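You operate a simulated robot arm through the tools that you are given. There is no shell and no other tool. Be economical: measure what you need, move in short steps, check, and stop when the job is done.

Carry out the task below with a simulated two-armed robot. There is one attempt and no reset: what you move stays moved.

TASK
Take the yellow tyre brush and leave it on the rubber mat. Fetch the cream pad and set it on the top of the packing trolley. Take the orange brush on the top of the pedestal and put it away on the top of the wall tray. Fetch the blue pad and set it on the shelf of the side stand. Take the orange spring clamp and put it in the deep black bin. Take the window pad on the deck of the service trolley and put it away on the top of the wall tray. Take the purple pad on the red returns tray and put it away on the low shelf of the cream trolley. Any order will do.

The check looks at the end state, three seconds after you hand in, the way a careful person would. Anything else that was tipped, shoved, dropped, spilled or broken makes it a failure.

THE ROBOT
Two 7-joint arms with fingered hands on one trunk, on a base that drives. Base frame: it is fixed to the floor where the robot stands at the start and does not move with it; the origin is under the middle of the robot, x ahead of it, y to its left, z up; the surface under the hand at the start is at about z = 0.85. Lengths are in m, angles in rad, forces in N, time in s.
The left shoulder is at the start at [0.06, 0.177, 0.85], the right one opposite. Places, roughly: blue pad (8x6x5 cm) [0.7, -0.5, 0.9]; cream pad (8x6x5 cm) [-4.1, 3.5, 0.3]; deep black bin [-1.9, 3.5, 0.4]; low shelf of the cream trolley [-5.3, 1.1, 0.2]; orange brush (11x6x7 cm) [-5.4, 1.8, 1]; orange spring clamp (17x9x3 cm) [0.7, 0.2, 0.9]; purple pad (8x6x5 cm) [-8, 2.8, 0.8]; rubber mat (34x20 cm) [0.58, -1.22, 0.86]; shelf of the side stand [0.7, -4.6, 0.4]; top of the packing trolley [-8, 3, 0.8]; top of the wall tray (80x20 cm) [2.4, -2.88, 0.86]; window pad (8x6x5 cm) [-0.4, 3.5, 0.6]; yellow tyre brush (11x6x7 cm) [0.6, -0.1, 0.5]. Payload 4 kg a hand.
Tool frame (each hand has its own): the origin (TCP) lies between the finger pads and is the grasp point; the fingertips stand 0.037 m ahead of it; z points along the fingers, y is the line along which they close. The gripper opens to 0.124 m. The gripper's body begins 0.043 m behind the TCP. The gripper is a hand of 3 fingers: y runs from the thumb to the fingers, the wrist lies at [-0.015, -0.108, -0.202] in the tool frame.
Orientation is that of the tool frame in the base frame, as a unit quaternion [w, x, y, z]. With the fingers straight down and the wrist toward the robot, the tool's x, y and z point along [0, 1, 0], [1, 0, 0] and [0, 0, -1] of the base frame.

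THE INTERFACE
- The arms move only by the tool step_arm. It takes "left_moves", "right_moves" or both (then of equal length, played together; a hand with none holds still); each is a list of rows, each a list of 2 entries, a list of its own where there are three numbers: the turn, a rotation vector about the base's x, y, z in rad, then the shift along the base's x, y, z in m. In form: [[[ax, ay, az], [tx, ty, tz]], ...]. A call has 1 to 8 rows; each row is the pose to reach, as a shift and turn from the pose commanded when the call began. A row lasts 0.2 s, in which the tool goes at most 0.05 m and 0.15 rad; a call with a longer step from one row to the next is refused whole. Where a pose cannot be reached the arm comes as near as it can. A force on the tool above 40 N (or 10 N above the force at the start of the call, whichever is more), or a blocked arm, ends the call early, and 0.2 s more pass. In this call time passes only in rows, and 0.2 s behind the last. The reply holds the time, the measured pose of the TCP, the force on the tool along the base axes, the opening and the grip force, in the units named above and with some noise, with the torque about the TCP (base axes, N m) and any sound that the robot's microphone picked up.
- Cameras (640 x 400 px; columns grow to the right, rows downward): "scene" is now at [0.0492, -0.0216, 1.5062]; the picture's right is [-0.31, -0.95, 0.00], its down [-0.68, 0.22, -0.70] and it looks along [0.67, -0.22, -0.71] (base axes); focal length 251 px, centre (320, 200). "left" rides on the left gripper at [-0.064, -0.076, -0.136] in its tool frame; the picture's right is [-0.84, -0.26, 0.48], its down [0.48, -0.76, 0.43] and it looks along [0.25, 0.60, 0.76] (tool axes); focal length 256 px, centre (320, 200). "right" rides on the right gripper at [0.064, -0.076, -0.136] in its tool frame; the picture's right is [-0.84, 0.26, -0.48], its down [-0.48, -0.76, 0.43] and it looks along [-0.26, 0.60, 0.76] (tool axes); focal length 256 px, centre (320, 200). There is no depth. A picture from a camera that has moved, and an enlarged one, comes with that camera's place and axes in the base frame and with its lens. The place of the scene camera against the robot may be out by one fixed shift of up to 0.012 m in any direction.
- capture(camera): a new picture of that camera. No time passes.
- lift_body(by): slides the trunk up (or, below 0, down) by that many m; the arms and the scene camera ride with it, the base frame stays. It gives what a move gives, with no picture.
- base_move(legs): drives the robot by 1 to 6 legs, each [ahead, left, turn to the left] in m, m and rad, along the robot's own axes; the way and the turn of a leg run together, so that a leg with both is an arc; at most 1.5 m and 3.142 rad a leg. The arms and the cameras ride along, it lands a little off, and it stops where it bumps. It gives what a move gives.
- finger_targets(index, middle, thumb_bend, thumb_turn, hand): sets how far each is bent, from 0 (flat) to 1 (curled in); at 0.3 the hand is open as for a grip, at 0.7 the pads meet at the TCP. One left out holds its place. A second passes; each finger stops where it meets its share of the squeeze, and holds until it gets a number again. It is the only way to open and close the hand. It gives what a move gives, with no picture; readings hold the bend of each and the force on the fingers (four entries, about 0 where the hand has none), thumb and palm. thumb_turn goes from beside the hand (0) to across from the fingers (1), as for a grip.
- turn_head(pan, tilt): turns the head with the scene camera to pan (to the left, within 1.501 rad either way) and tilt (down, from -0.506 to 1.204), counted from straight ahead of the robot. It gives what a move gives.
- close_up(camera, box): a new picture of the part [left, top, right, bottom] of that camera's present view, enlarged. No time passes.
- sign_off(): hands the job in; it is judged then, once.

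Go step by step. Nothing tells you exact positions but the pictures and the camera data: compare them with the known pose of the tool, close in by small moves and look again before you grip or let go. The budget is 207 turns and 190 pictures, counting those below and the enlarged ones. Unless the task says otherwise, let go and move clear before handing in.

The tools are called after "Request:" by a JSON object that holds its "op" and its "data". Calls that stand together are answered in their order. step_arm: Moves the arms, as the interface text tells. Its arguments: {"type":"object","properties":{"left_moves":{"type":"array","items":{"type":"array"}},"right_moves":{"type":"array","items":{"type":"array"}}},"required":[]} The other tools are called the same way: lift_body (by) slides the trunk up or down; finger_targets (index, middle, thumb_bend, thumb_turn, hand) moves the fingers one by one; base_move (legs) drives the base; turn_head (pan, tilt) turns the head that bears the scene camera; capture (camera) takes a picture; close_up (camera, box) takes an enlarged picture of a part of a camera's view; sign_off () hands the job in.

At the start:

```text
t: 0.0
left_ee_pos: [0.7132, 0.0878, 1.1842]
left_ee_rot: [-0.001, 0.707, 0.707, 0.0]
left_contact_force: [0.8, -0.3, -0.5]
left_ft_torque: [0.02, -0.02, -0.01]
left_opening: 0.1238
left_finger_force: 0.0
left_shape: jaw
left_bend: [0.3, 0.3, 0.3, 0.98]
left_finger forces: [0.0, 0.0, 0.0, 0.0, 0.1, 0.0]
right_ee_pos: [0.5809, -0.3662, 1.1689]
right_ee_rot: [0.0, 0.707, 0.707, 0.0]
right_contact_force: [-0.5, 0.2, 1.0]
right_ft_torque: [0.02, 0.01, 0.01]
right_opening: 0.1235
right_finger_force: 0.0
right_shape: jaw
right_bend: [0.3, 0.3, 0.3, 0.98]
right_finger forces: [0.1, 0.1, 0.0, 0.0, 0.0, 0.0]
trunk travel left (down, up): [-0.375, 0.215]
robot x, y, heading: [-0.0022, 0.0013, 0.001]
head pan, tilt: [-0.312, 0.791]
```

scene: 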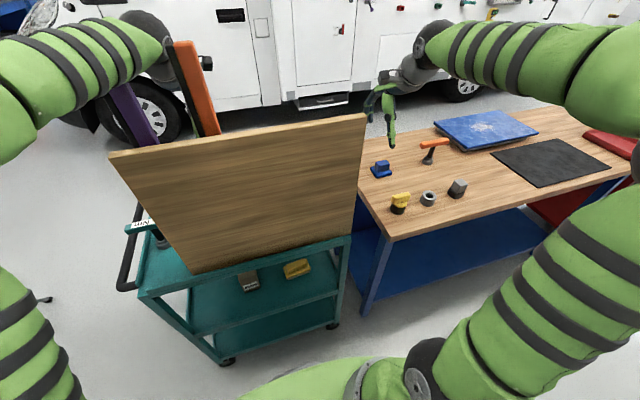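
right: 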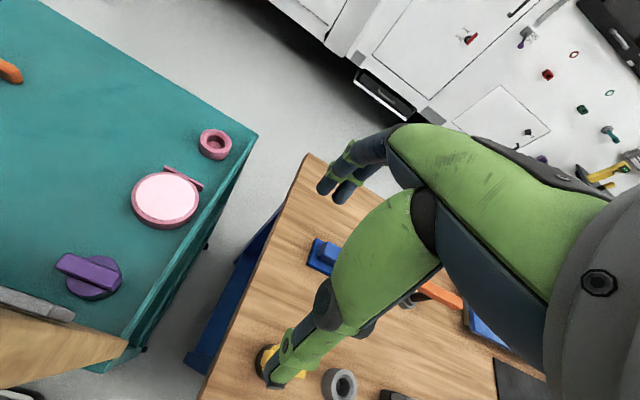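
left: 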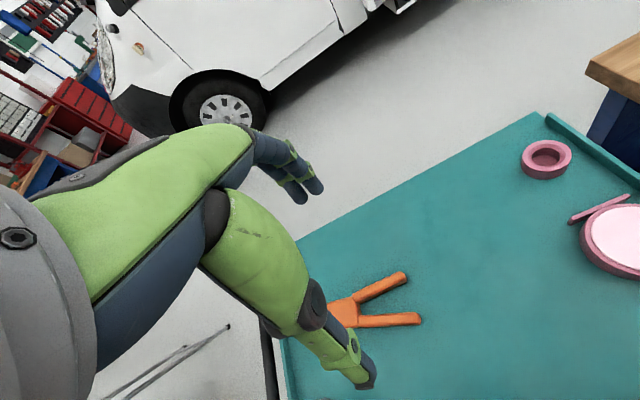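

I see a teal trolley ahead with a wooden board at its near side, a yellow brush on its middle deck and a bench to the right. I'll look around before moving.

Request:
{"op": "close_up", "data": {"camera": "scene", "box": [100, 100, 420, 380]}}

Request:
{"op": "turn_head", "data": {"pan": 0.1, "tilt": 0.9}}

Request:
{"op": "capture", "data": {"camera": "scene"}}

```text
1.43 times, centred on (260, 240) of scene
camera zoom: at [0.0492, -0.0216, 1.5062], right [-0.31, -0.95, 0.0], down [-0.68, 0.22, -0.7], along [0.67, -0.22, -0.71], focal length 359 px, centre (406, 143)
```

zoom: 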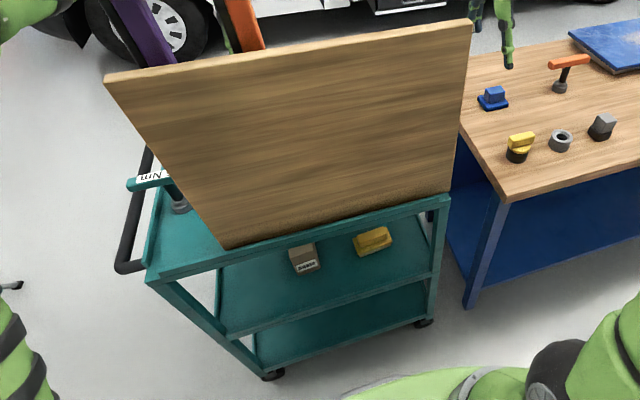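

```text
t: 0.9
left_ee_pos: [0.713, 0.0893, 1.1852]
left_ee_rot: [0.0, 0.707, 0.707, 0.0]
left_contact_force: [0.3, -0.1, 0.7]
left_ft_torque: [-0.01, -0.01, -0.03]
left_opening: 0.1236
left_finger_force: 0.1
left_shape: jaw
left_bend: [0.3, 0.3, 0.3, 0.98]
left_finger forces: [0.0, 0.0, 0.0, 0.1, 0.0, 0.0]
right_ee_pos: [0.5797, -0.3655, 1.1681]
right_ee_rot: [0.0, 0.707, 0.707, 0.0]
right_contact_force: [0.5, 0.5, -0.6]
right_ft_torque: [0.03, 0.0, 0.0]
right_opening: 0.1239
right_finger_force: 0.1
right_shape: jaw
right_bend: [0.3, 0.3, 0.3, 0.98]
right_finger forces: [0.0, 0.0, 0.1, 0.0, 0.2, 0.1]
trunk travel left (down, up): [-0.375, 0.215]
robot x, y, heading: [0.0017, 0.0062, 0.002]
head pan, tilt: [0.099, 0.901]
```

```text
185 pictures are left
camera scene: at [0.0471, 0.0108, 1.4975], right [0.1, -1.0, 0.0], down [-0.78, -0.08, -0.62], along [0.62, 0.06, -0.78], focal length 251 px, centre (320, 200)
```

scene: 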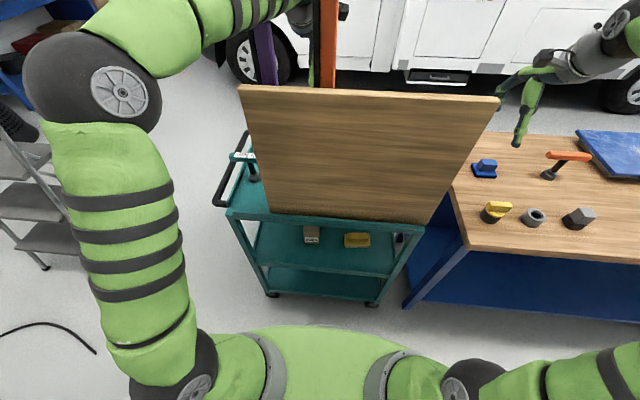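

The yellow brush sits on the middle deck at about (0.63, -0.10, 0.5). The board on the near edge rises to about z=1.26, so I raise the trunk and left hand clear of it before backing off.

Request:
{"op": "lift_body", "data": {"by": 0.21}}

Request:
{"op": "step_arm", "data": {"left_moves": [[[0, 0, 0], [0, 0, 0.05]], [[0, 0, 0], [0, 0, 0.1]]], "right_moves": [[[0, 0, 0], [0, 0, 0.05]], [[0, 0, 0], [0, 0, 0.1]]]}}

Request:
{"op": "capture", "data": {"camera": "scene"}}

Request:
{"op": "capture", "data": {"camera": "left"}}

```text
t: 3.1
left_ee_pos: [0.7136, 0.0875, 1.3935]
left_ee_rot: [0.001, 0.707, 0.707, 0.0]
left_contact_force: [0.0, -0.3, 0.2]
left_ft_torque: [0.03, -0.02, 0.0]
left_opening: 0.1236
left_finger_force: 0.0
left_shape: jaw
left_bend: [0.3, 0.3, 0.3, 0.98]
left_finger forces: [0.1, 0.1, 0.0, 0.1, 0.0, 0.0]
right_ee_pos: [0.5798, -0.3653, 1.3791]
right_ee_rot: [0.0, 0.707, 0.707, 0.0]
right_contact_force: [-0.2, 0.2, -0.5]
right_ft_torque: [-0.03, 0.01, 0.01]
right_opening: 0.1238
right_finger_force: 0.1
right_shape: jaw
right_bend: [0.3, 0.3, 0.3, 0.98]
right_finger forces: [0.0, 0.0, 0.1, 0.1, 0.0, 0.1]
trunk travel left (down, up): [-0.585, 0.005]
robot x, y, heading: [0.0046, 0.0042, 0.002]
head pan, tilt: [0.099, 0.901]
```

```text
t: 3.7
left_ee_pos: [0.7128, 0.0882, 1.4964]
left_ee_rot: [-0.001, 0.707, 0.707, 0.0]
left_contact_force: [0.0, 0.7, -0.2]
left_ft_torque: [-0.02, 0.0, 0.02]
left_opening: 0.1232
left_finger_force: 0.0
left_shape: jaw
left_bend: [0.3, 0.3, 0.3, 0.98]
left_finger forces: [0.0, 0.0, 0.0, 0.0, 0.1, 0.0]
right_ee_pos: [0.5786, -0.3642, 1.4777]
right_ee_rot: [-0.001, 0.707, 0.707, 0.0]
right_contact_force: [0.3, -1.3, 0.1]
right_ft_torque: [0.0, 0.03, 0.0]
right_opening: 0.1235
right_finger_force: 0.2
right_shape: jaw
right_bend: [0.3, 0.3, 0.3, 0.98]
right_finger forces: [0.0, 0.0, 0.0, 0.0, 0.0, 0.0]
trunk travel left (down, up): [-0.585, 0.005]
robot x, y, heading: [0.0011, -0.0015, -0.001]
head pan, tilt: [0.099, 0.901]
```

```text
184 pictures are left
camera scene: at [0.0476, 0.0106, 1.7073], right [0.1, -1.0, 0.0], down [-0.78, -0.08, -0.62], along [0.62, 0.06, -0.78], focal length 251 px, centre (320, 200)
```

scene: 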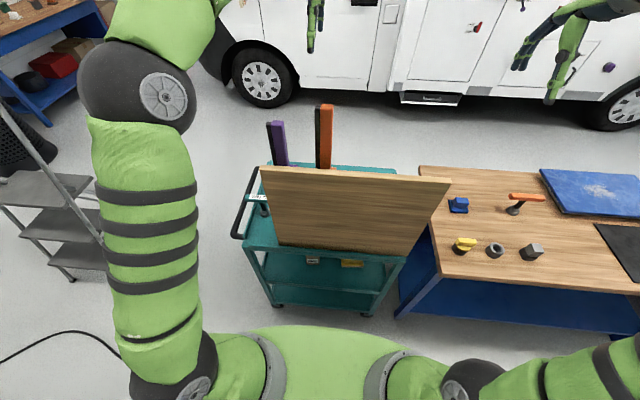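

```text
183 pictures are left
camera left: at [0.6375, 0.0241, 1.6325], right [-0.26, -0.84, -0.48], down [-0.76, 0.48, -0.43], along [0.6, 0.25, -0.76], focal length 256 px, centre (320, 200)
```

left: 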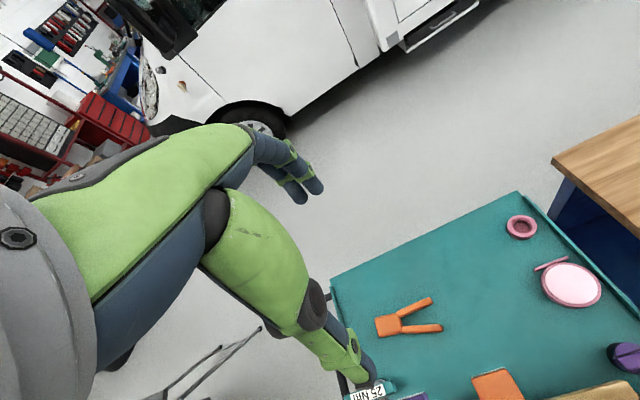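

Both hands are clear of the board. I back off, then lower the trunk to reach for the shelf.

Request:
{"op": "base_move", "data": {"legs": [[-0.45, 0, 0]]}}

Request:
{"op": "turn_head", "data": {"pan": 0.0, "tilt": 0.7}}

Request:
{"op": "capture", "data": {"camera": "scene"}}

```text
t: 6.5
left_ee_pos: [0.2546, 0.0891, 1.4968]
left_ee_rot: [0.0, 0.706, 0.708, 0.0]
left_contact_force: [-1.0, -0.4, 0.0]
left_ft_torque: [-0.01, -0.01, -0.02]
left_opening: 0.1235
left_finger_force: 0.0
left_shape: jaw
left_bend: [0.3, 0.3, 0.3, 0.98]
left_finger forces: [0.1, 0.0, 0.0, 0.1, 0.0, 0.1]
right_ee_pos: [0.1224, -0.3648, 1.4793]
right_ee_rot: [0.001, 0.706, 0.708, 0.001]
right_contact_force: [-0.9, 0.6, 0.9]
right_ft_torque: [0.02, -0.03, 0.01]
right_opening: 0.1237
right_finger_force: 0.1
right_shape: jaw
right_bend: [0.3, 0.3, 0.3, 0.98]
right_finger forces: [0.0, 0.0, 0.0, 0.0, 0.0, 0.0]
trunk travel left (down, up): [-0.585, 0.005]
robot x, y, heading: [-0.4594, -0.001, 0.001]
head pan, tilt: [0.099, 0.901]
```

```text
t: 7.2
left_ee_pos: [0.2556, 0.0893, 1.4962]
left_ee_rot: [0.0, 0.706, 0.708, 0.001]
left_contact_force: [-0.6, -0.5, -0.4]
left_ft_torque: [0.02, 0.02, 0.01]
left_opening: 0.1236
left_finger_force: 0.0
left_shape: jaw
left_bend: [0.3, 0.3, 0.3, 0.98]
left_finger forces: [0.0, 0.0, 0.0, 0.0, 0.1, 0.0]
right_ee_pos: [0.1234, -0.3641, 1.4789]
right_ee_rot: [0.0, 0.707, 0.708, 0.0]
right_contact_force: [-0.4, 0.1, 0.1]
right_ft_torque: [-0.01, -0.01, 0.0]
right_opening: 0.1238
right_finger_force: 0.0
right_shape: jaw
right_bend: [0.3, 0.3, 0.3, 0.98]
right_finger forces: [0.0, 0.0, 0.0, 0.1, 0.2, 0.0]
trunk travel left (down, up): [-0.585, 0.005]
robot x, y, heading: [-0.4546, 0.0012, -0.0]
head pan, tilt: [0.0, 0.7]
```

```text
182 pictures are left
camera scene: at [-0.3995, 0.0031, 1.7236], right [0.0, -1.0, 0.0], down [-0.64, 0.0, -0.76], along [0.76, 0.0, -0.64], focal length 251 px, centre (320, 200)
```

scene: 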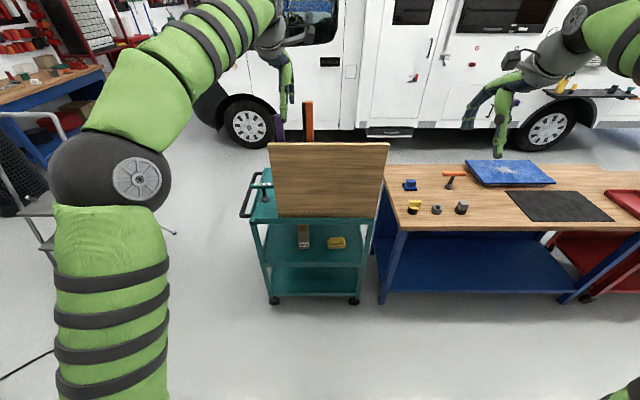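

The yellow brush is right of the grey one on the middle deck. I move the left hand aside and back, and bring the right hand to the brush's line with a forward tilt.

Request:
{"op": "step_arm", "data": {"left_moves": [[[0, 0, 0], [-0.02, 0.045, 0]], [[0, 0, 0], [-0.04, 0.09, 0]], [[0, 0, 0], [-0.06, 0.135, 0]], [[0, 0, 0], [-0.08, 0.18, 0]], [[0, 0, 0], [-0.1, 0.225, 0]], [[0, 0, 0], [-0.12, 0.27, 0]], [[0, 0, 0], [-0.14, 0.315, 0]], [[0, 0, 0], [-0.16, 0.36, 0]]], "right_moves": [[[0, 0, 0], [0.0, 0, 0]], [[0, 0, 0], [0, 0, 0]], [[0, -0.1, 0], [0.02, 0.043, 0]], [[0, -0.2, 0], [0.04, 0.086, 0]], [[0, -0.3, 0], [0.06, 0.13, 0]], [[0, -0.4, 0], [0.08, 0.173, 0]], [[0, -0.5, 0], [0.1, 0.216, 0]], [[0, -0.6, 0], [0.12, 0.26, 0]]]}}

Request:
{"op": "step_arm", "data": {"left_moves": [[[0, 0, 0], [-0.04, 0.03, 0]], [[0, 0, 0], [-0.08, 0.06, 0]], [[0, 0, 0], [-0.12, 0.09, 0]], [[0, 0, 0], [-0.16, 0.12, 0]], [[0, 0, 0], [-0.18, 0.15, 0]]]}}

Request:
{"op": "lift_body", "data": {"by": -0.54}}

Request:
{"op": "capture", "data": {"camera": "scene"}}

Request:
{"op": "capture", "data": {"camera": "right"}}

```text
t: 9.0
left_ee_pos: [0.097, 0.4484, 1.4988]
left_ee_rot: [0.0, 0.707, 0.707, -0.001]
left_contact_force: [-0.2, 0.6, 0.4]
left_ft_torque: [-0.02, 0.0, -0.02]
left_opening: 0.124
left_finger_force: 0.2
left_shape: jaw
left_bend: [0.3, 0.3, 0.3, 0.98]
left_finger forces: [0.1, 0.0, 0.0, 0.0, 0.1, 0.0]
right_ee_pos: [0.2435, -0.1017, 1.4774]
right_ee_rot: [0.209, 0.674, 0.677, 0.209]
right_contact_force: [0.6, -0.3, 1.2]
right_ft_torque: [-0.03, 0.02, -0.03]
right_opening: 0.1238
right_finger_force: 0.1
right_shape: jaw
right_bend: [0.3, 0.3, 0.3, 0.98]
right_finger forces: [0.0, 0.0, 0.0, 0.1, 0.0, 0.0]
trunk travel left (down, up): [-0.585, 0.005]
robot x, y, heading: [-0.4569, -0.0021, -0.001]
head pan, tilt: [0.0, 0.7]
```

```text
t: 10.2
left_ee_pos: [-0.0839, 0.6014, 1.4969]
left_ee_rot: [0.0, 0.708, 0.707, 0.0]
left_contact_force: [-0.7, 0.3, -0.1]
left_ft_torque: [-0.03, -0.03, 0.01]
left_opening: 0.1236
left_finger_force: 0.2
left_shape: jaw
left_bend: [0.3, 0.3, 0.3, 0.98]
left_finger forces: [0.1, 0.0, 0.1, 0.0, 0.0, 0.0]
right_ee_pos: [0.243, -0.104, 1.4777]
right_ee_rot: [0.211, 0.675, 0.675, 0.209]
right_contact_force: [0.2, 0.0, 0.0]
right_ft_torque: [-0.01, 0.01, -0.06]
right_opening: 0.1237
right_finger_force: 0.0
right_shape: jaw
right_bend: [0.3, 0.3, 0.3, 0.98]
right_finger forces: [0.0, 0.1, 0.1, 0.0, 0.0, 0.1]
trunk travel left (down, up): [-0.585, 0.005]
robot x, y, heading: [-0.4577, 0.001, -0.0]
head pan, tilt: [0.0, 0.7]
```

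```text
refused: -0.54 is not a number from -0.4 to 0.4
```

```text
181 pictures are left
camera scene: at [-0.3996, 0.0041, 1.7236], right [0.0, -1.0, 0.0], down [-0.64, 0.0, -0.76], along [0.76, 0.0, -0.64], focal length 251 px, centre (320, 200)
```

scene: 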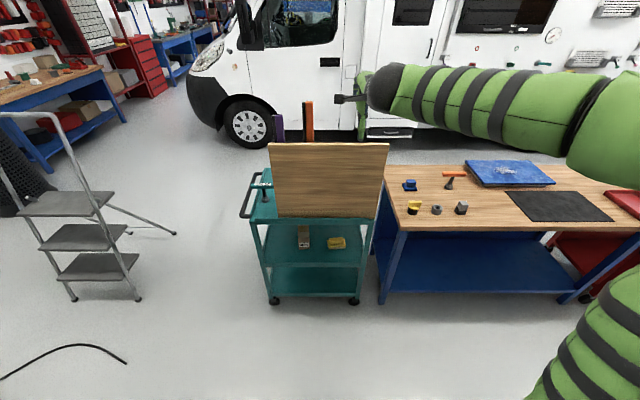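

```text
180 pictures are left
camera right: at [0.1032, -0.0404, 1.5485], right [-0.06, -0.84, 0.54], down [-0.38, -0.48, -0.79], along [0.92, -0.25, -0.29], focal length 256 px, centre (320, 200)
```

right: 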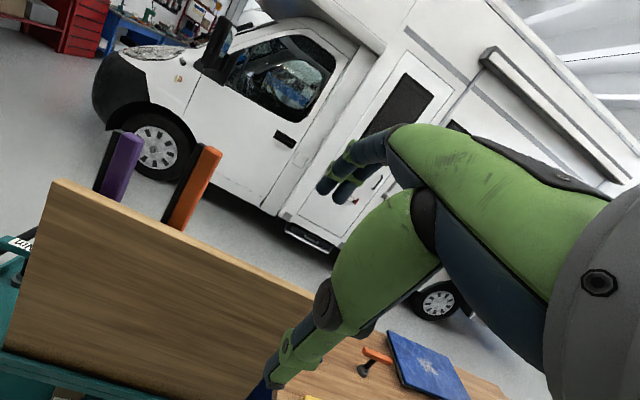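

Now I lower the trunk in two steps, then the right hand to shelf height, in the free space before the trolley.

Request:
{"op": "lift_body", "data": {"by": -0.4}}

Request:
{"op": "lift_body", "data": {"by": -0.16}}

Request:
{"op": "step_arm", "data": {"right_moves": [[[0, 0, 0], [0, 0, -0.05]], [[0, 0, 0], [0, 0, -0.1]], [[0, 0, 0], [0, 0, -0.15]], [[0, 0, 0], [0, 0, -0.2]], [[0, 0, 0], [0, 0, -0.25]], [[0, 0, 0], [0, 0, -0.29]]]}}

Request:
{"op": "turn_head", "data": {"pan": -0.1, "tilt": 0.5}}

Request:
{"op": "capture", "data": {"camera": "scene"}}

Request:
{"op": "capture", "data": {"camera": "right"}}

```text
t: 14.0
left_ee_pos: [-0.0841, 0.5993, 1.0972]
left_ee_rot: [0.0, 0.706, 0.708, 0.0]
left_contact_force: [-0.5, 0.1, 0.6]
left_ft_torque: [0.0, -0.01, -0.01]
left_opening: 0.1236
left_finger_force: 0.0
left_shape: jaw
left_bend: [0.3, 0.3, 0.3, 0.98]
left_finger forces: [0.0, 0.0, 0.1, 0.0, 0.0, 0.0]
right_ee_pos: [0.2434, -0.1036, 1.0777]
right_ee_rot: [0.21, 0.675, 0.676, 0.209]
right_contact_force: [0.5, 0.5, -0.3]
right_ft_torque: [0.02, 0.0, -0.02]
right_opening: 0.1236
right_finger_force: 0.3
right_shape: jaw
right_bend: [0.3, 0.3, 0.3, 0.98]
right_finger forces: [0.1, 0.0, 0.0, 0.0, 0.0, 0.1]
trunk travel left (down, up): [-0.185, 0.405]
robot x, y, heading: [-0.4583, 0.0018, -0.0]
head pan, tilt: [0.0, 0.7]
```

```text
t: 15.9
left_ee_pos: [-0.0844, 0.6006, 0.9357]
left_ee_rot: [0.0, 0.706, 0.708, 0.0]
left_contact_force: [-0.1, -0.1, 0.0]
left_ft_torque: [-0.03, 0.0, -0.02]
left_opening: 0.1238
left_finger_force: 0.1
left_shape: jaw
left_bend: [0.3, 0.3, 0.3, 0.98]
left_finger forces: [0.1, 0.0, 0.0, 0.0, 0.1, 0.0]
right_ee_pos: [0.2434, -0.1044, 0.917]
right_ee_rot: [0.209, 0.675, 0.676, 0.209]
right_contact_force: [0.3, 0.0, -0.5]
right_ft_torque: [-0.01, 0.05, 0.01]
right_opening: 0.1239
right_finger_force: 0.1
right_shape: jaw
right_bend: [0.3, 0.3, 0.3, 0.98]
right_finger forces: [0.0, 0.0, 0.1, 0.1, 0.0, 0.1]
trunk travel left (down, up): [-0.025, 0.565]
robot x, y, heading: [-0.4565, -0.0002, 0.004]
head pan, tilt: [0.0, 0.7]
```

```text
t: 17.3
left_ee_pos: [-0.0838, 0.5998, 0.9369]
left_ee_rot: [0.0, 0.707, 0.707, 0.0]
left_contact_force: [-1.9, -0.4, 0.2]
left_ft_torque: [0.03, -0.04, 0.02]
left_opening: 0.1239
left_finger_force: 0.1
left_shape: jaw
left_bend: [0.3, 0.3, 0.3, 0.98]
left_finger forces: [0.1, 0.0, 0.0, 0.0, 0.0, 0.0]
right_ee_pos: [0.2407, -0.104, 0.629]
right_ee_rot: [0.21, 0.675, 0.676, 0.21]
right_contact_force: [0.5, -0.6, 1.0]
right_ft_torque: [0.0, 0.01, 0.03]
right_opening: 0.1234
right_finger_force: 0.1
right_shape: jaw
right_bend: [0.3, 0.3, 0.3, 0.98]
right_finger forces: [0.0, 0.1, 0.0, 0.0, 0.0, 0.0]
trunk travel left (down, up): [-0.025, 0.565]
robot x, y, heading: [-0.4565, -0.0014, 0.002]
head pan, tilt: [0.0, 0.7]
```

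```text
t: 18.0
left_ee_pos: [-0.0831, 0.5996, 0.9359]
left_ee_rot: [0.0, 0.706, 0.708, -0.001]
left_contact_force: [-0.2, 0.0, 0.0]
left_ft_torque: [-0.01, -0.01, 0.0]
left_opening: 0.1234
left_finger_force: 0.1
left_shape: jaw
left_bend: [0.3, 0.3, 0.3, 0.98]
left_finger forces: [0.0, 0.0, 0.0, 0.0, 0.1, 0.0]
right_ee_pos: [0.241, -0.1024, 0.6296]
right_ee_rot: [0.21, 0.675, 0.676, 0.208]
right_contact_force: [-0.1, 0.2, -0.1]
right_ft_torque: [-0.02, -0.02, 0.03]
right_opening: 0.1237
right_finger_force: 0.1
right_shape: jaw
right_bend: [0.3, 0.3, 0.3, 0.98]
right_finger forces: [0.0, 0.0, 0.0, 0.0, 0.0, 0.0]
trunk travel left (down, up): [-0.025, 0.565]
robot x, y, heading: [-0.4549, -0.0004, 0.002]
head pan, tilt: [-0.099, 0.499]
```

```text
179 pictures are left
camera scene: at [-0.3942, -0.0058, 1.1813], right [-0.1, -1.0, 0.0], down [-0.48, 0.05, -0.88], along [0.87, -0.09, -0.48], focal length 251 px, centre (320, 200)
```

scene: 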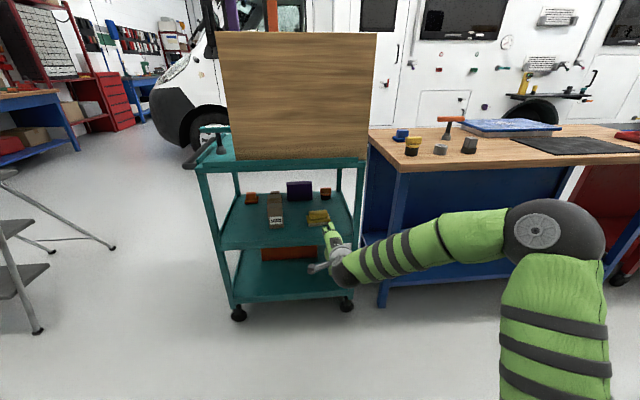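

```text
178 pictures are left
camera right: at [0.1015, -0.0394, 0.7004], right [-0.06, -0.84, 0.54], down [-0.38, -0.48, -0.79], along [0.92, -0.25, -0.29], focal length 256 px, centre (320, 200)
```

right: 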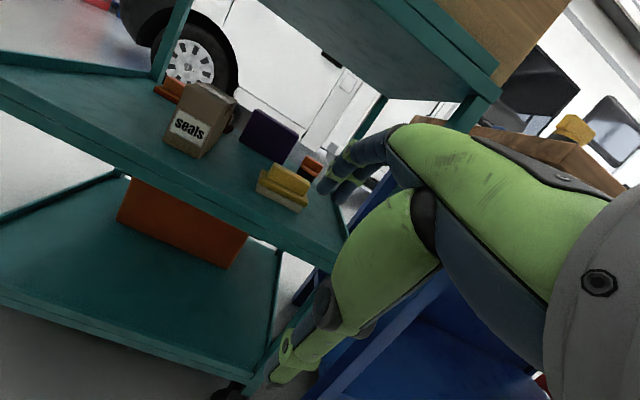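

I see the brush on the deck (deck z≈0.475, top's underside ≈0.82). I zoom in for its shape and yaw.

Request:
{"op": "close_up", "data": {"camera": "scene", "box": [230, 160, 380, 250]}}

Request:
{"op": "close_up", "data": {"camera": "right", "box": [200, 120, 360, 220]}}

```text
4.27 times, centred on (305, 205) of scene
camera zoom: at [-0.3942, -0.0058, 1.1813], right [-0.1, -1.0, 0.0], down [-0.48, 0.05, -0.88], along [0.87, -0.09, -0.48], focal length 1071 px, centre (384, 179)
```

zoom: 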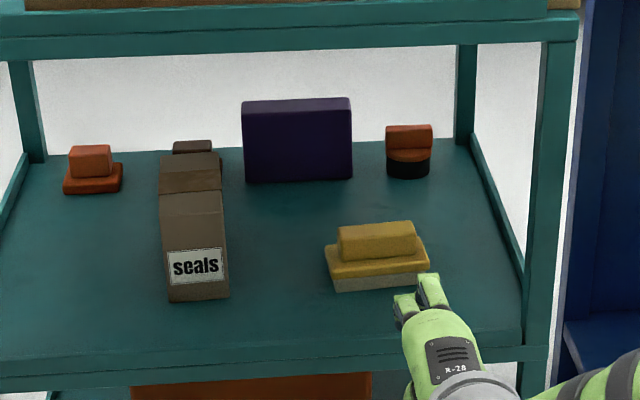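

```text
4.00 times, centred on (280, 170) of right
camera zoom: at [0.1015, -0.0394, 0.7004], right [-0.06, -0.84, 0.54], down [-0.38, -0.48, -0.79], along [0.92, -0.25, -0.29], focal length 1024 px, centre (480, 320)
```

zoom: 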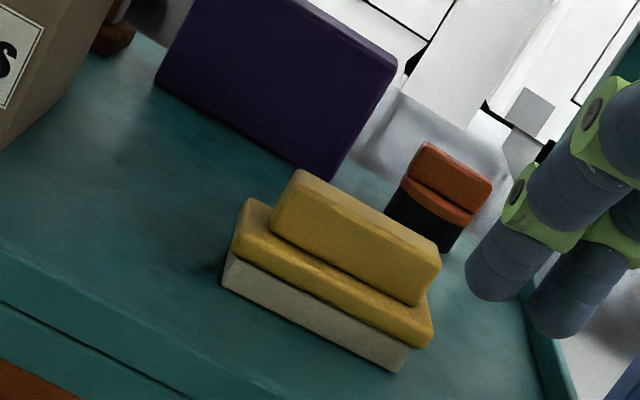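

The brush plate is at about (0.612, -0.102, 0.515), yawed about +0.12 rad. I raise the hand a bit and drive in over it.

Request:
{"op": "step_arm", "data": {"right_moves": [[[0, 0, 0.06], [0, 0, 0.03]], [[0, 0, 0.12], [0, 0, 0.03]]]}}

Request:
{"op": "base_move", "data": {"legs": [[0.3, 0, 0]]}}

Request:
{"op": "capture", "data": {"camera": "scene"}}

Request:
{"op": "capture", "data": {"camera": "right"}}

```text
t: 18.6
left_ee_pos: [-0.084, 0.6006, 0.9366]
left_ee_rot: [0.0, 0.707, 0.708, 0.0]
left_contact_force: [-1.0, -0.8, 0.3]
left_ft_torque: [0.0, -0.03, 0.01]
left_opening: 0.1236
left_finger_force: 0.0
left_shape: jaw
left_bend: [0.3, 0.3, 0.3, 0.98]
left_finger forces: [0.0, 0.0, 0.0, 0.0, 0.0, 0.0]
right_ee_pos: [0.2399, -0.1038, 0.6581]
right_ee_rot: [0.197, 0.633, 0.715, 0.222]
right_contact_force: [-1.1, -0.7, -0.2]
right_ft_torque: [0.0, 0.06, 0.03]
right_opening: 0.1234
right_finger_force: 0.1
right_shape: jaw
right_bend: [0.3, 0.3, 0.3, 0.98]
right_finger forces: [0.0, 0.0, 0.0, 0.1, 0.1, 0.0]
trunk travel left (down, up): [-0.025, 0.565]
robot x, y, heading: [-0.4583, -0.0001, -0.0]
head pan, tilt: [-0.099, 0.499]
```

```text
t: 20.6
left_ee_pos: [0.2144, 0.6025, 0.9355]
left_ee_rot: [0.0, 0.705, 0.709, 0.0]
left_contact_force: [-0.5, 0.7, 0.0]
left_ft_torque: [0.0, 0.03, 0.03]
left_opening: 0.1238
left_finger_force: 0.1
left_shape: jaw
left_bend: [0.3, 0.3, 0.3, 0.98]
left_finger forces: [0.0, 0.0, 0.0, 0.0, 0.0, 0.0]
right_ee_pos: [0.5404, -0.1012, 0.6592]
right_ee_rot: [0.197, 0.632, 0.716, 0.221]
right_contact_force: [0.5, 0.2, -0.7]
right_ft_torque: [-0.01, -0.02, -0.02]
right_opening: 0.1235
right_finger_force: 0.0
right_shape: jaw
right_bend: [0.3, 0.3, 0.3, 0.98]
right_finger forces: [0.1, 0.0, 0.0, 0.0, 0.0, 0.1]
trunk travel left (down, up): [-0.025, 0.565]
robot x, y, heading: [-0.158, 0.0024, 0.007]
head pan, tilt: [-0.099, 0.499]
```

```text
175 pictures are left
camera scene: at [-0.0954, -0.0047, 1.1814], right [-0.09, -1.0, 0.0], down [-0.48, 0.05, -0.88], along [0.87, -0.08, -0.48], focal length 251 px, centre (320, 200)
```

scene: 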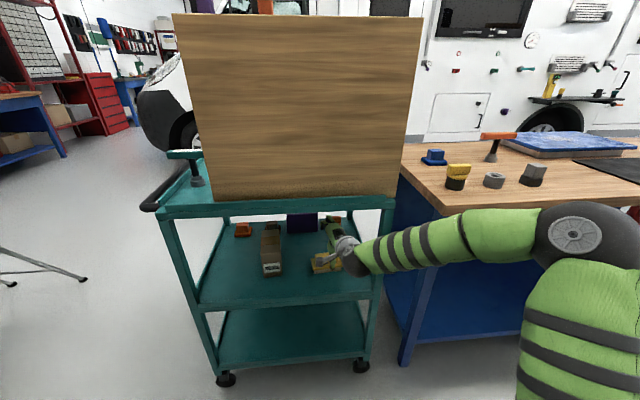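

```text
174 pictures are left
camera right: at [0.3943, -0.0548, 0.7292], right [0.04, -0.84, 0.54], down [-0.32, -0.53, -0.79], along [0.95, -0.14, -0.29], focal length 256 px, centre (320, 200)
```

right: 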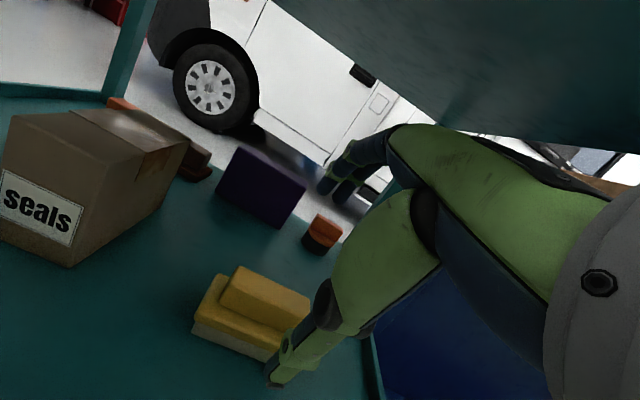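

The wrist view puts the brush at (0.607, -0.095). I move above it, reduce the tilt and come down partway.

Request:
{"op": "step_arm", "data": {"right_moves": [[[0, 0, 0], [0.035, 0.003, 0]], [[0, 0, 0], [0.067, 0.006, 0]], [[-0.012, 0.1, 0], [0.067, 0.006, -0.03]], [[-0.024, 0.2, 0], [0.067, 0.006, -0.06]], [[-0.036, 0.3, 0], [0.067, 0.006, -0.085]], [[-0.042, 0.35, 0], [0.067, 0.006, -0.11]]]}}

Request:
{"op": "capture", "data": {"camera": "right"}}

Request:
{"op": "close_up", "data": {"camera": "scene", "box": [240, 200, 400, 300]}}

```text
t: 22.0
left_ee_pos: [0.2127, 0.6021, 0.9363]
left_ee_rot: [0.0, 0.705, 0.709, 0.0]
left_contact_force: [0.7, 0.6, 0.1]
left_ft_torque: [-0.02, 0.03, -0.01]
left_opening: 0.1237
left_finger_force: 0.2
left_shape: jaw
left_bend: [0.3, 0.3, 0.3, 0.98]
left_finger forces: [0.0, 0.0, 0.0, 0.0, 0.0, 0.0]
right_ee_pos: [0.6075, -0.0957, 0.5485]
right_ee_rot: [0.082, 0.657, 0.744, 0.094]
right_contact_force: [1.3, 0.9, 9.0]
right_ft_torque: [-0.04, 0.49, 0.03]
right_opening: 0.1241
right_finger_force: 0.0
right_shape: jaw
right_bend: [0.3, 0.3, 0.3, 0.98]
right_finger forces: [0.1, 0.1, 0.0, 0.0, 9.1, 0.0]
trunk travel left (down, up): [-0.025, 0.565]
robot x, y, heading: [-0.1586, 0.0014, 0.002]
head pan, tilt: [-0.099, 0.499]
```

```text
173 pictures are left
camera right: at [0.4931, -0.0451, 0.664], right [0.23, -0.82, 0.53], down [-0.56, -0.56, -0.61], along [0.79, -0.16, -0.59], focal length 256 px, centre (320, 200)
```

right: 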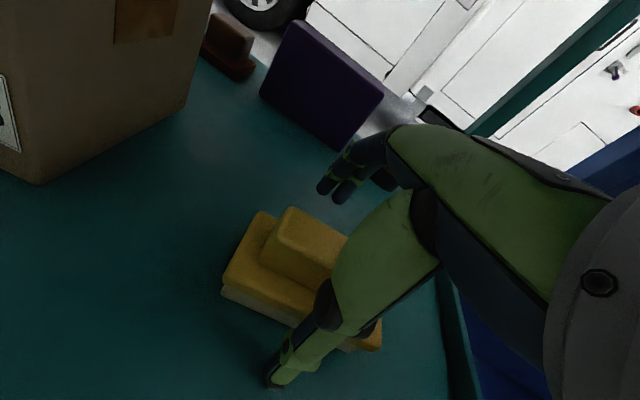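

```text
4.00 times, centred on (320, 250) of scene
camera zoom: at [-0.0958, -0.0047, 1.1817], right [-0.09, -1.0, 0.0], down [-0.48, 0.05, -0.88], along [0.87, -0.08, -0.48], focal length 1004 px, centre (320, 0)
```

zoom: 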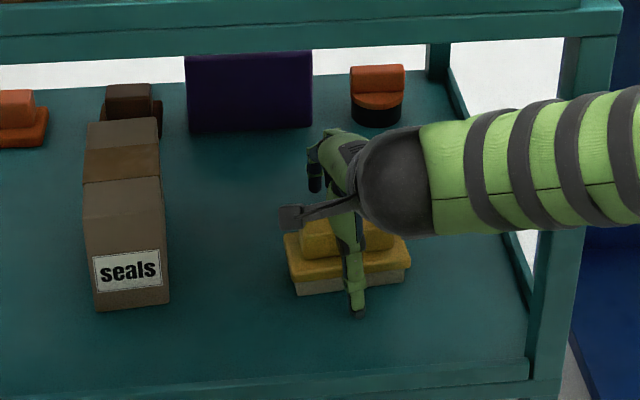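

The thumb touches the deck (9 N). I ease up and level the tilt further so fingers and thumb straddle the plate evenly.

Request:
{"op": "step_arm", "data": {"right_moves": [[[-0.01, 0.085, 0], [0, 0, 0.006]], [[-0.02, 0.17, 0], [-0.003, 0, 0.002]]]}}

Request:
{"op": "capture", "data": {"camera": "right"}}

Request:
{"op": "close_up", "data": {"camera": "scene", "box": [240, 200, 400, 300]}}

```text
t: 22.6
left_ee_pos: [0.2134, 0.6024, 0.9371]
left_ee_rot: [0.0, 0.706, 0.708, 0.0]
left_contact_force: [0.2, 0.7, 0.7]
left_ft_torque: [0.01, 0.03, 0.01]
left_opening: 0.1237
left_finger_force: 0.1
left_shape: jaw
left_bend: [0.3, 0.3, 0.3, 0.98]
left_finger forces: [0.0, 0.1, 0.1, 0.1, 0.0, 0.0]
right_ee_pos: [0.604, -0.0947, 0.5504]
right_ee_rot: [0.024, 0.662, 0.749, 0.029]
right_contact_force: [-0.3, 0.3, 0.6]
right_ft_torque: [0.0, 0.0, 0.02]
right_opening: 0.1235
right_finger_force: 0.0
right_shape: jaw
right_bend: [0.3, 0.3, 0.3, 0.98]
right_finger forces: [0.1, 0.1, 0.0, 0.0, 0.1, 0.0]
trunk travel left (down, up): [-0.025, 0.565]
robot x, y, heading: [-0.1574, -0.002, 0.005]
head pan, tilt: [-0.099, 0.499]
```

```text
171 pictures are left
camera right: at [0.5112, -0.0427, 0.6823], right [0.32, -0.8, 0.5], down [-0.66, -0.57, -0.49], along [0.68, -0.17, -0.71], focal length 256 px, centre (320, 200)
```

right: 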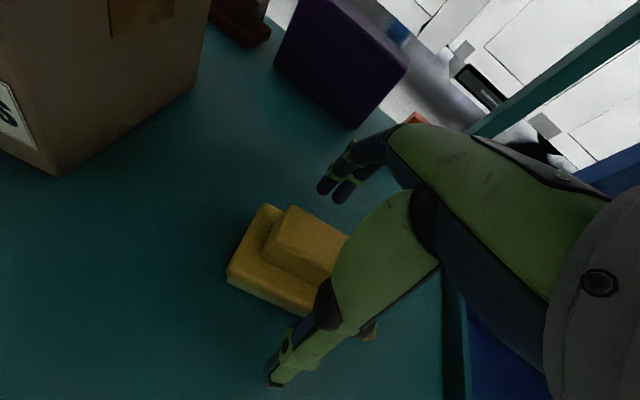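

```text
4.00 times, centred on (320, 250) of scene
camera zoom: at [-0.0953, -0.0048, 1.1813], right [-0.09, -1.0, 0.0], down [-0.48, 0.05, -0.88], along [0.87, -0.08, -0.48], focal length 1004 px, centre (320, 0)
```

zoom: 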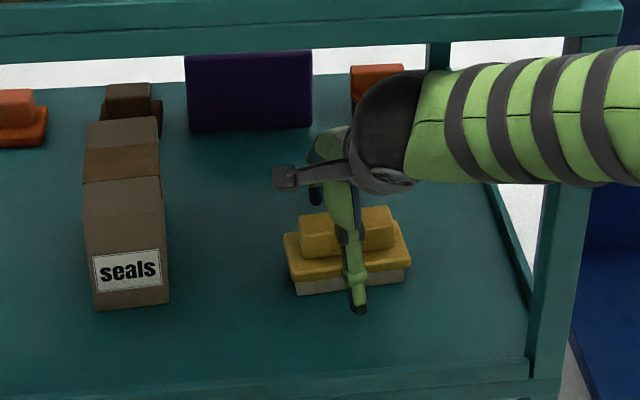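

The brush is between thumb and fingers, with the hand about 1 cm off centre. I shift, lower slightly and close.

Request:
{"op": "step_arm", "data": {"right_moves": [[[0, 0, 0], [0.003, 0.01, -0.01]]]}}

Request:
{"op": "finger_targets", "data": {"hand": "right", "index": 0.7, "middle": 0.7, "thumb_bend": 0.7}}

Request:
{"op": "capture", "data": {"camera": "right"}}

```text
t: 23.0
left_ee_pos: [0.2135, 0.6017, 0.9369]
left_ee_rot: [0.0, 0.706, 0.708, 0.0]
left_contact_force: [0.4, 0.3, 0.5]
left_ft_torque: [0.02, 0.02, 0.01]
left_opening: 0.1235
left_finger_force: 0.0
left_shape: jaw
left_bend: [0.3, 0.3, 0.3, 0.98]
left_finger forces: [0.0, 0.1, 0.0, 0.1, 0.0, 0.1]
right_ee_pos: [0.6074, -0.0846, 0.5409]
right_ee_rot: [0.025, 0.661, 0.749, 0.029]
right_contact_force: [-0.3, -0.2, 0.2]
right_ft_torque: [0.02, -0.01, 0.01]
right_opening: 0.124
right_finger_force: 0.0
right_shape: jaw
right_bend: [0.3, 0.3, 0.3, 0.98]
right_finger forces: [0.0, 0.0, 0.0, 0.1, 0.0, 0.0]
trunk travel left (down, up): [-0.025, 0.565]
robot x, y, heading: [-0.1585, 0.0052, 0.004]
head pan, tilt: [-0.099, 0.499]
```

```text
t: 24.0
left_ee_pos: [0.2131, 0.6021, 0.9374]
left_ee_rot: [0.001, 0.706, 0.708, 0.001]
left_contact_force: [-0.2, 0.4, 0.4]
left_ft_torque: [0.0, 0.0, -0.04]
left_opening: 0.1235
left_finger_force: 0.0
left_shape: jaw
left_bend: [0.3, 0.3, 0.3, 0.98]
left_finger forces: [0.0, 0.0, 0.0, 0.0, 0.0, 0.0]
right_ee_pos: [0.6081, -0.0838, 0.5418]
right_ee_rot: [0.026, 0.661, 0.749, 0.03]
right_contact_force: [0.4, -3.8, 12.6]
right_ft_torque: [-0.06, -0.33, -0.12]
right_opening: 0.0636
right_finger_force: 29.5
right_shape: fingers
right_bend: [0.53, 0.56, 0.55, 0.97]
right_finger forces: [16.9, 12.0, 0.1, 0.1, 29.8, 0.1]
trunk travel left (down, up): [-0.025, 0.565]
robot x, y, heading: [-0.1562, 0.001, 0.006]
head pan, tilt: [-0.099, 0.499]
```

```text
169 pictures are left
camera right: at [0.5141, -0.0325, 0.6741], right [0.32, -0.81, 0.5], down [-0.66, -0.57, -0.49], along [0.68, -0.17, -0.71], focal length 256 px, centre (320, 200)
```

right: 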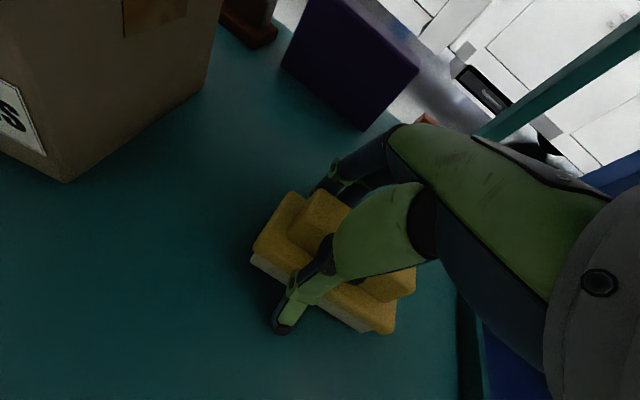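

Grip is firm at the plate width. I lift slightly with a back tilt and pull out of the shelf.

Request:
{"op": "step_arm", "data": {"right_moves": [[[0, 0, 0], [0, 0, 0.02]], [[0.01, -0.1, 0], [-0.01, 0, 0.035]], [[0.02, -0.2, 0], [-0.03, 0, 0.045]]]}}

Request:
{"op": "close_up", "data": {"camera": "scene", "box": [200, 180, 440, 330]}}

```text
t: 24.8
left_ee_pos: [0.2133, 0.6023, 0.9374]
left_ee_rot: [0.0, 0.705, 0.709, 0.0]
left_contact_force: [-0.1, -0.1, -0.1]
left_ft_torque: [-0.02, 0.01, 0.0]
left_opening: 0.1234
left_finger_force: 0.1
left_shape: jaw
left_bend: [0.3, 0.3, 0.3, 0.98]
left_finger forces: [0.1, 0.0, 0.0, 0.0, 0.0, 0.1]
right_ee_pos: [0.5769, -0.0846, 0.5858]
right_ee_rot: [0.092, 0.656, 0.743, 0.102]
right_contact_force: [0.9, 0.9, -0.2]
right_ft_torque: [-0.01, 0.01, 0.0]
right_opening: 0.063
right_finger_force: 28.6
right_shape: fingers
right_bend: [0.53, 0.56, 0.55, 0.97]
right_finger forces: [18.6, 10.7, 0.1, 0.0, 28.3, 0.0]
trunk travel left (down, up): [-0.025, 0.565]
robot x, y, heading: [-0.1567, -0.0037, 0.009]
head pan, tilt: [-0.099, 0.499]
```

```text
2.67 times, centred on (320, 255) of scene
camera zoom: at [-0.095, -0.0047, 1.1813], right [-0.09, -1.0, 0.0], down [-0.48, 0.05, -0.88], along [0.87, -0.08, -0.48], focal length 669 px, centre (320, 53)
```

zoom: 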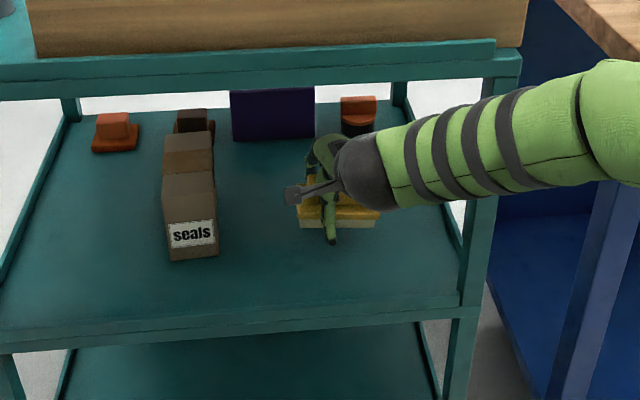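

Brush is lifted free. I back out, raise the trunk, level the brush and slide right toward the mat.

Request:
{"op": "base_move", "data": {"legs": [[-0.4, 0, 0]]}}

Request:
{"op": "lift_body", "data": {"by": 0.4}}

Request:
{"op": "step_arm", "data": {"right_moves": [[[-0.01, 0.1, 0], [0, 0, 0.05]], [[-0.02, 0.2, 0], [0, 0, 0.1]]]}}

Request:
{"op": "base_move", "data": {"legs": [[0, -1.13, 0]]}}

Request:
{"op": "turn_head", "data": {"pan": -0.2, "tilt": 0.6}}

Request:
{"op": "capture", "data": {"camera": "scene"}}

```text
t: 27.4
left_ee_pos: [-0.1982, 0.6, 0.9371]
left_ee_rot: [0.0, 0.704, 0.711, 0.0]
left_contact_force: [0.1, 0.1, -0.8]
left_ft_torque: [0.03, 0.0, 0.01]
left_opening: 0.1235
left_finger_force: 0.0
left_shape: jaw
left_bend: [0.3, 0.3, 0.3, 0.98]
left_finger forces: [0.0, 0.0, 0.1, 0.0, 0.1, 0.0]
right_ee_pos: [0.1697, -0.0842, 0.5862]
right_ee_rot: [0.093, 0.654, 0.743, 0.103]
right_contact_force: [0.1, 0.4, -0.3]
right_ft_torque: [0.02, 0.06, -0.03]
right_opening: 0.0632
right_finger_force: 28.3
right_shape: fingers
right_bend: [0.53, 0.56, 0.55, 0.97]
right_finger forces: [18.6, 10.6, 0.0, 0.1, 28.3, 0.0]
trunk travel left (down, up): [-0.025, 0.565]
robot x, y, heading: [-0.5662, -0.0022, 0.009]
head pan, tilt: [-0.099, 0.499]
```

```text
t: 31.2
left_ee_pos: [-0.198, 0.6015, 1.3361]
left_ee_rot: [0.0, 0.704, 0.71, 0.001]
left_contact_force: [0.4, -0.9, -0.6]
left_ft_torque: [0.0, -0.01, 0.01]
left_opening: 0.1236
left_finger_force: 0.0
left_shape: jaw
left_bend: [0.3, 0.3, 0.3, 0.98]
left_finger forces: [0.0, 0.0, 0.0, 0.0, 0.0, 0.1]
right_ee_pos: [0.1697, -0.0843, 0.9866]
right_ee_rot: [0.092, 0.654, 0.744, 0.103]
right_contact_force: [0.1, -0.1, -1.6]
right_ft_torque: [-0.01, 0.04, 0.04]
right_opening: 0.0633
right_finger_force: 29.1
right_shape: fingers
right_bend: [0.53, 0.56, 0.55, 0.97]
right_finger forces: [18.7, 10.6, 0.0, 0.1, 28.4, 0.0]
trunk travel left (down, up): [-0.425, 0.165]
robot x, y, heading: [-0.566, -0.0066, 0.011]
head pan, tilt: [-0.099, 0.499]
```

```text
t: 31.8
left_ee_pos: [-0.1985, 0.6018, 1.3374]
left_ee_rot: [0.0, 0.704, 0.71, 0.0]
left_contact_force: [-0.7, 0.3, 0.3]
left_ft_torque: [-0.03, 0.04, -0.01]
left_opening: 0.1237
left_finger_force: 0.0
left_shape: jaw
left_bend: [0.3, 0.3, 0.3, 0.98]
left_finger forces: [0.0, 0.0, 0.0, 0.1, 0.0, 0.0]
right_ee_pos: [0.1708, -0.0835, 1.0842]
right_ee_rot: [0.025, 0.66, 0.751, 0.029]
right_contact_force: [0.0, -0.1, -1.6]
right_ft_torque: [-0.02, -0.01, 0.01]
right_opening: 0.0628
right_finger_force: 29.1
right_shape: fingers
right_bend: [0.53, 0.56, 0.56, 0.97]
right_finger forces: [18.5, 10.6, 0.0, 0.0, 28.0, 0.0]
trunk travel left (down, up): [-0.425, 0.165]
robot x, y, heading: [-0.5656, -0.0069, 0.013]
head pan, tilt: [-0.099, 0.499]
```

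```text
t: 37.6
left_ee_pos: [-0.186, -0.5591, 1.3373]
left_ee_rot: [0.0, 0.714, 0.7, 0.0]
left_contact_force: [-0.4, 0.2, 1.0]
left_ft_torque: [0.01, -0.01, 0.0]
left_opening: 0.1238
left_finger_force: 0.1
left_shape: jaw
left_bend: [0.3, 0.3, 0.3, 0.98]
left_finger forces: [0.0, 0.0, 0.0, 0.1, 0.0, 0.1]
right_ee_pos: [0.1616, -1.2533, 1.0836]
right_ee_rot: [0.024, 0.67, 0.741, 0.03]
right_contact_force: [0.0, -0.9, -0.3]
right_ft_torque: [-0.02, 0.02, 0.02]
right_opening: 0.0631
right_finger_force: 28.8
right_shape: fingers
right_bend: [0.53, 0.56, 0.56, 0.97]
right_finger forces: [18.4, 10.6, 0.1, 0.0, 27.9, 0.1]
trunk travel left (down, up): [-0.425, 0.165]
robot x, y, heading: [-0.5714, -1.1509, -0.025]
head pan, tilt: [-0.099, 0.499]
```

```text
t: 38.3
left_ee_pos: [-0.1867, -0.5593, 1.3359]
left_ee_rot: [-0.001, 0.714, 0.701, 0.0]
left_contact_force: [0.0, -0.3, 0.0]
left_ft_torque: [0.01, 0.0, 0.03]
left_opening: 0.1237
left_finger_force: 0.1
left_shape: jaw
left_bend: [0.3, 0.3, 0.3, 0.98]
left_finger forces: [0.1, 0.0, 0.0, 0.0, 0.0, 0.0]
right_ee_pos: [0.1628, -1.2528, 1.0838]
right_ee_rot: [0.024, 0.67, 0.741, 0.029]
right_contact_force: [0.4, -0.6, -1.2]
right_ft_torque: [0.01, 0.03, -0.03]
right_opening: 0.0628
right_finger_force: 28.8
right_shape: fingers
right_bend: [0.53, 0.56, 0.56, 0.97]
right_finger forces: [18.5, 10.5, 0.1, 0.0, 27.9, 0.0]
trunk travel left (down, up): [-0.425, 0.165]
robot x, y, heading: [-0.569, -1.1496, -0.022]
head pan, tilt: [-0.201, 0.6]
```

```text
167 pictures are left
camera scene: at [-0.5127, -1.1659, 1.5723], right [-0.22, -0.98, 0.0], down [-0.55, 0.12, -0.83], along [0.81, -0.18, -0.56], focal length 251 px, centre (320, 200)
```

scene: 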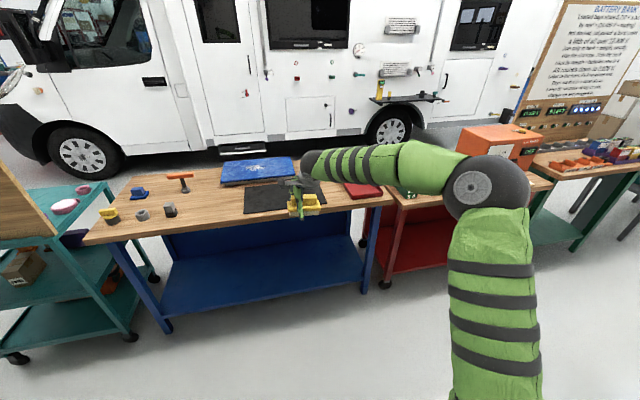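

The mat's centre is at (0.583, -1.23). I drive forward until the brush is over it.

Request:
{"op": "base_move", "data": {"legs": [[0.42, 0.03, 0]]}}

Request:
{"op": "step_arm", "data": {"right_moves": [[[0, 0, 0], [0, 0, -0.05]], [[0, 0, 0], [0, 0, -0.1]]]}}

Request:
{"op": "capture", "data": {"camera": "scene"}}

Request:
{"op": "capture", "data": {"camera": "right"}}

```text
t: 40.9
left_ee_pos: [0.2297, -0.5329, 1.3358]
left_ee_rot: [0.0, 0.712, 0.702, -0.001]
left_contact_force: [0.7, 0.4, 0.3]
left_ft_torque: [-0.01, 0.02, -0.01]
left_opening: 0.1237
left_finger_force: 0.1
left_shape: jaw
left_bend: [0.3, 0.3, 0.3, 0.98]
left_finger forces: [0.0, 0.1, 0.0, 0.0, 0.0, 0.0]
right_ee_pos: [0.5829, -1.2258, 1.0845]
right_ee_rot: [0.024, 0.667, 0.744, 0.029]
right_contact_force: [0.5, 0.3, -1.8]
right_ft_torque: [-0.01, -0.02, 0.04]
right_opening: 0.0623
right_finger_force: 29.0
right_shape: fingers
right_bend: [0.53, 0.56, 0.56, 0.97]
right_finger forces: [18.5, 10.6, 0.0, 0.1, 27.9, 0.0]
trunk travel left (down, up): [-0.425, 0.165]
robot x, y, heading: [-0.1491, -1.1242, -0.016]
head pan, tilt: [-0.201, 0.6]
```

```text
t: 41.5
left_ee_pos: [0.2311, -0.5321, 1.3356]
left_ee_rot: [-0.001, 0.712, 0.702, -0.001]
left_contact_force: [0.1, 0.7, -0.2]
left_ft_torque: [0.0, 0.02, -0.01]
left_opening: 0.124
left_finger_force: 0.1
left_shape: jaw
left_bend: [0.3, 0.3, 0.3, 0.98]
left_finger forces: [0.1, 0.0, 0.1, 0.0, 0.0, 0.1]
right_ee_pos: [0.5806, -1.2265, 0.984]
right_ee_rot: [0.024, 0.668, 0.743, 0.03]
right_contact_force: [-0.8, -0.2, -1.4]
right_ft_torque: [0.06, 0.02, 0.02]
right_opening: 0.063
right_finger_force: 28.5
right_shape: fingers
right_bend: [0.53, 0.56, 0.56, 0.97]
right_finger forces: [18.4, 10.7, 0.0, 0.0, 27.9, 0.1]
trunk travel left (down, up): [-0.425, 0.165]
robot x, y, heading: [-0.1506, -1.1262, -0.015]
head pan, tilt: [-0.201, 0.6]
```

```text
166 pictures are left
camera scene: at [-0.0933, -1.142, 1.5723], right [-0.21, -0.98, 0.0], down [-0.55, 0.12, -0.82], along [0.81, -0.18, -0.57], focal length 251 px, centre (320, 200)
```

scene: 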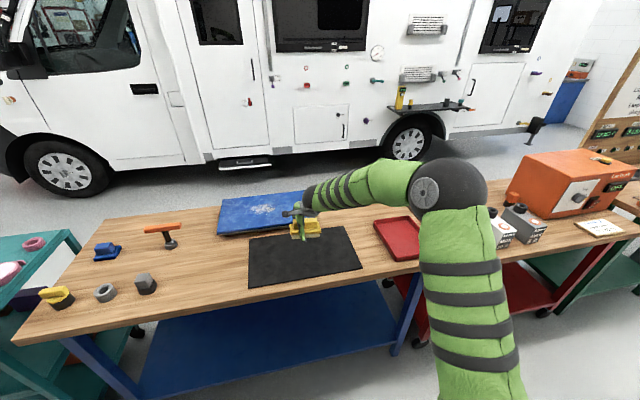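

```text
165 pictures are left
camera right: at [0.4895, -1.1736, 1.1152], right [0.31, -0.81, 0.5], down [-0.67, -0.56, -0.49], along [0.68, -0.18, -0.71], focal length 256 px, centre (320, 200)
```

right: 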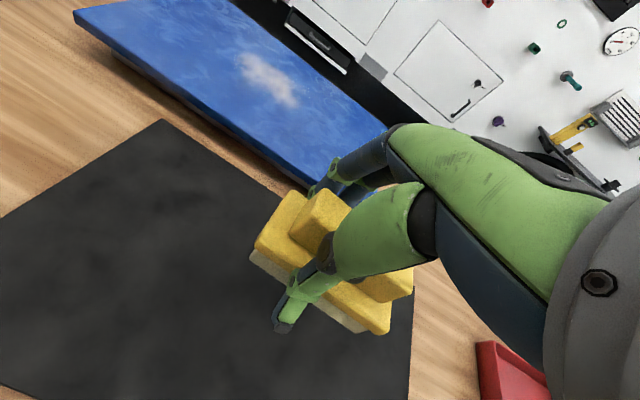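

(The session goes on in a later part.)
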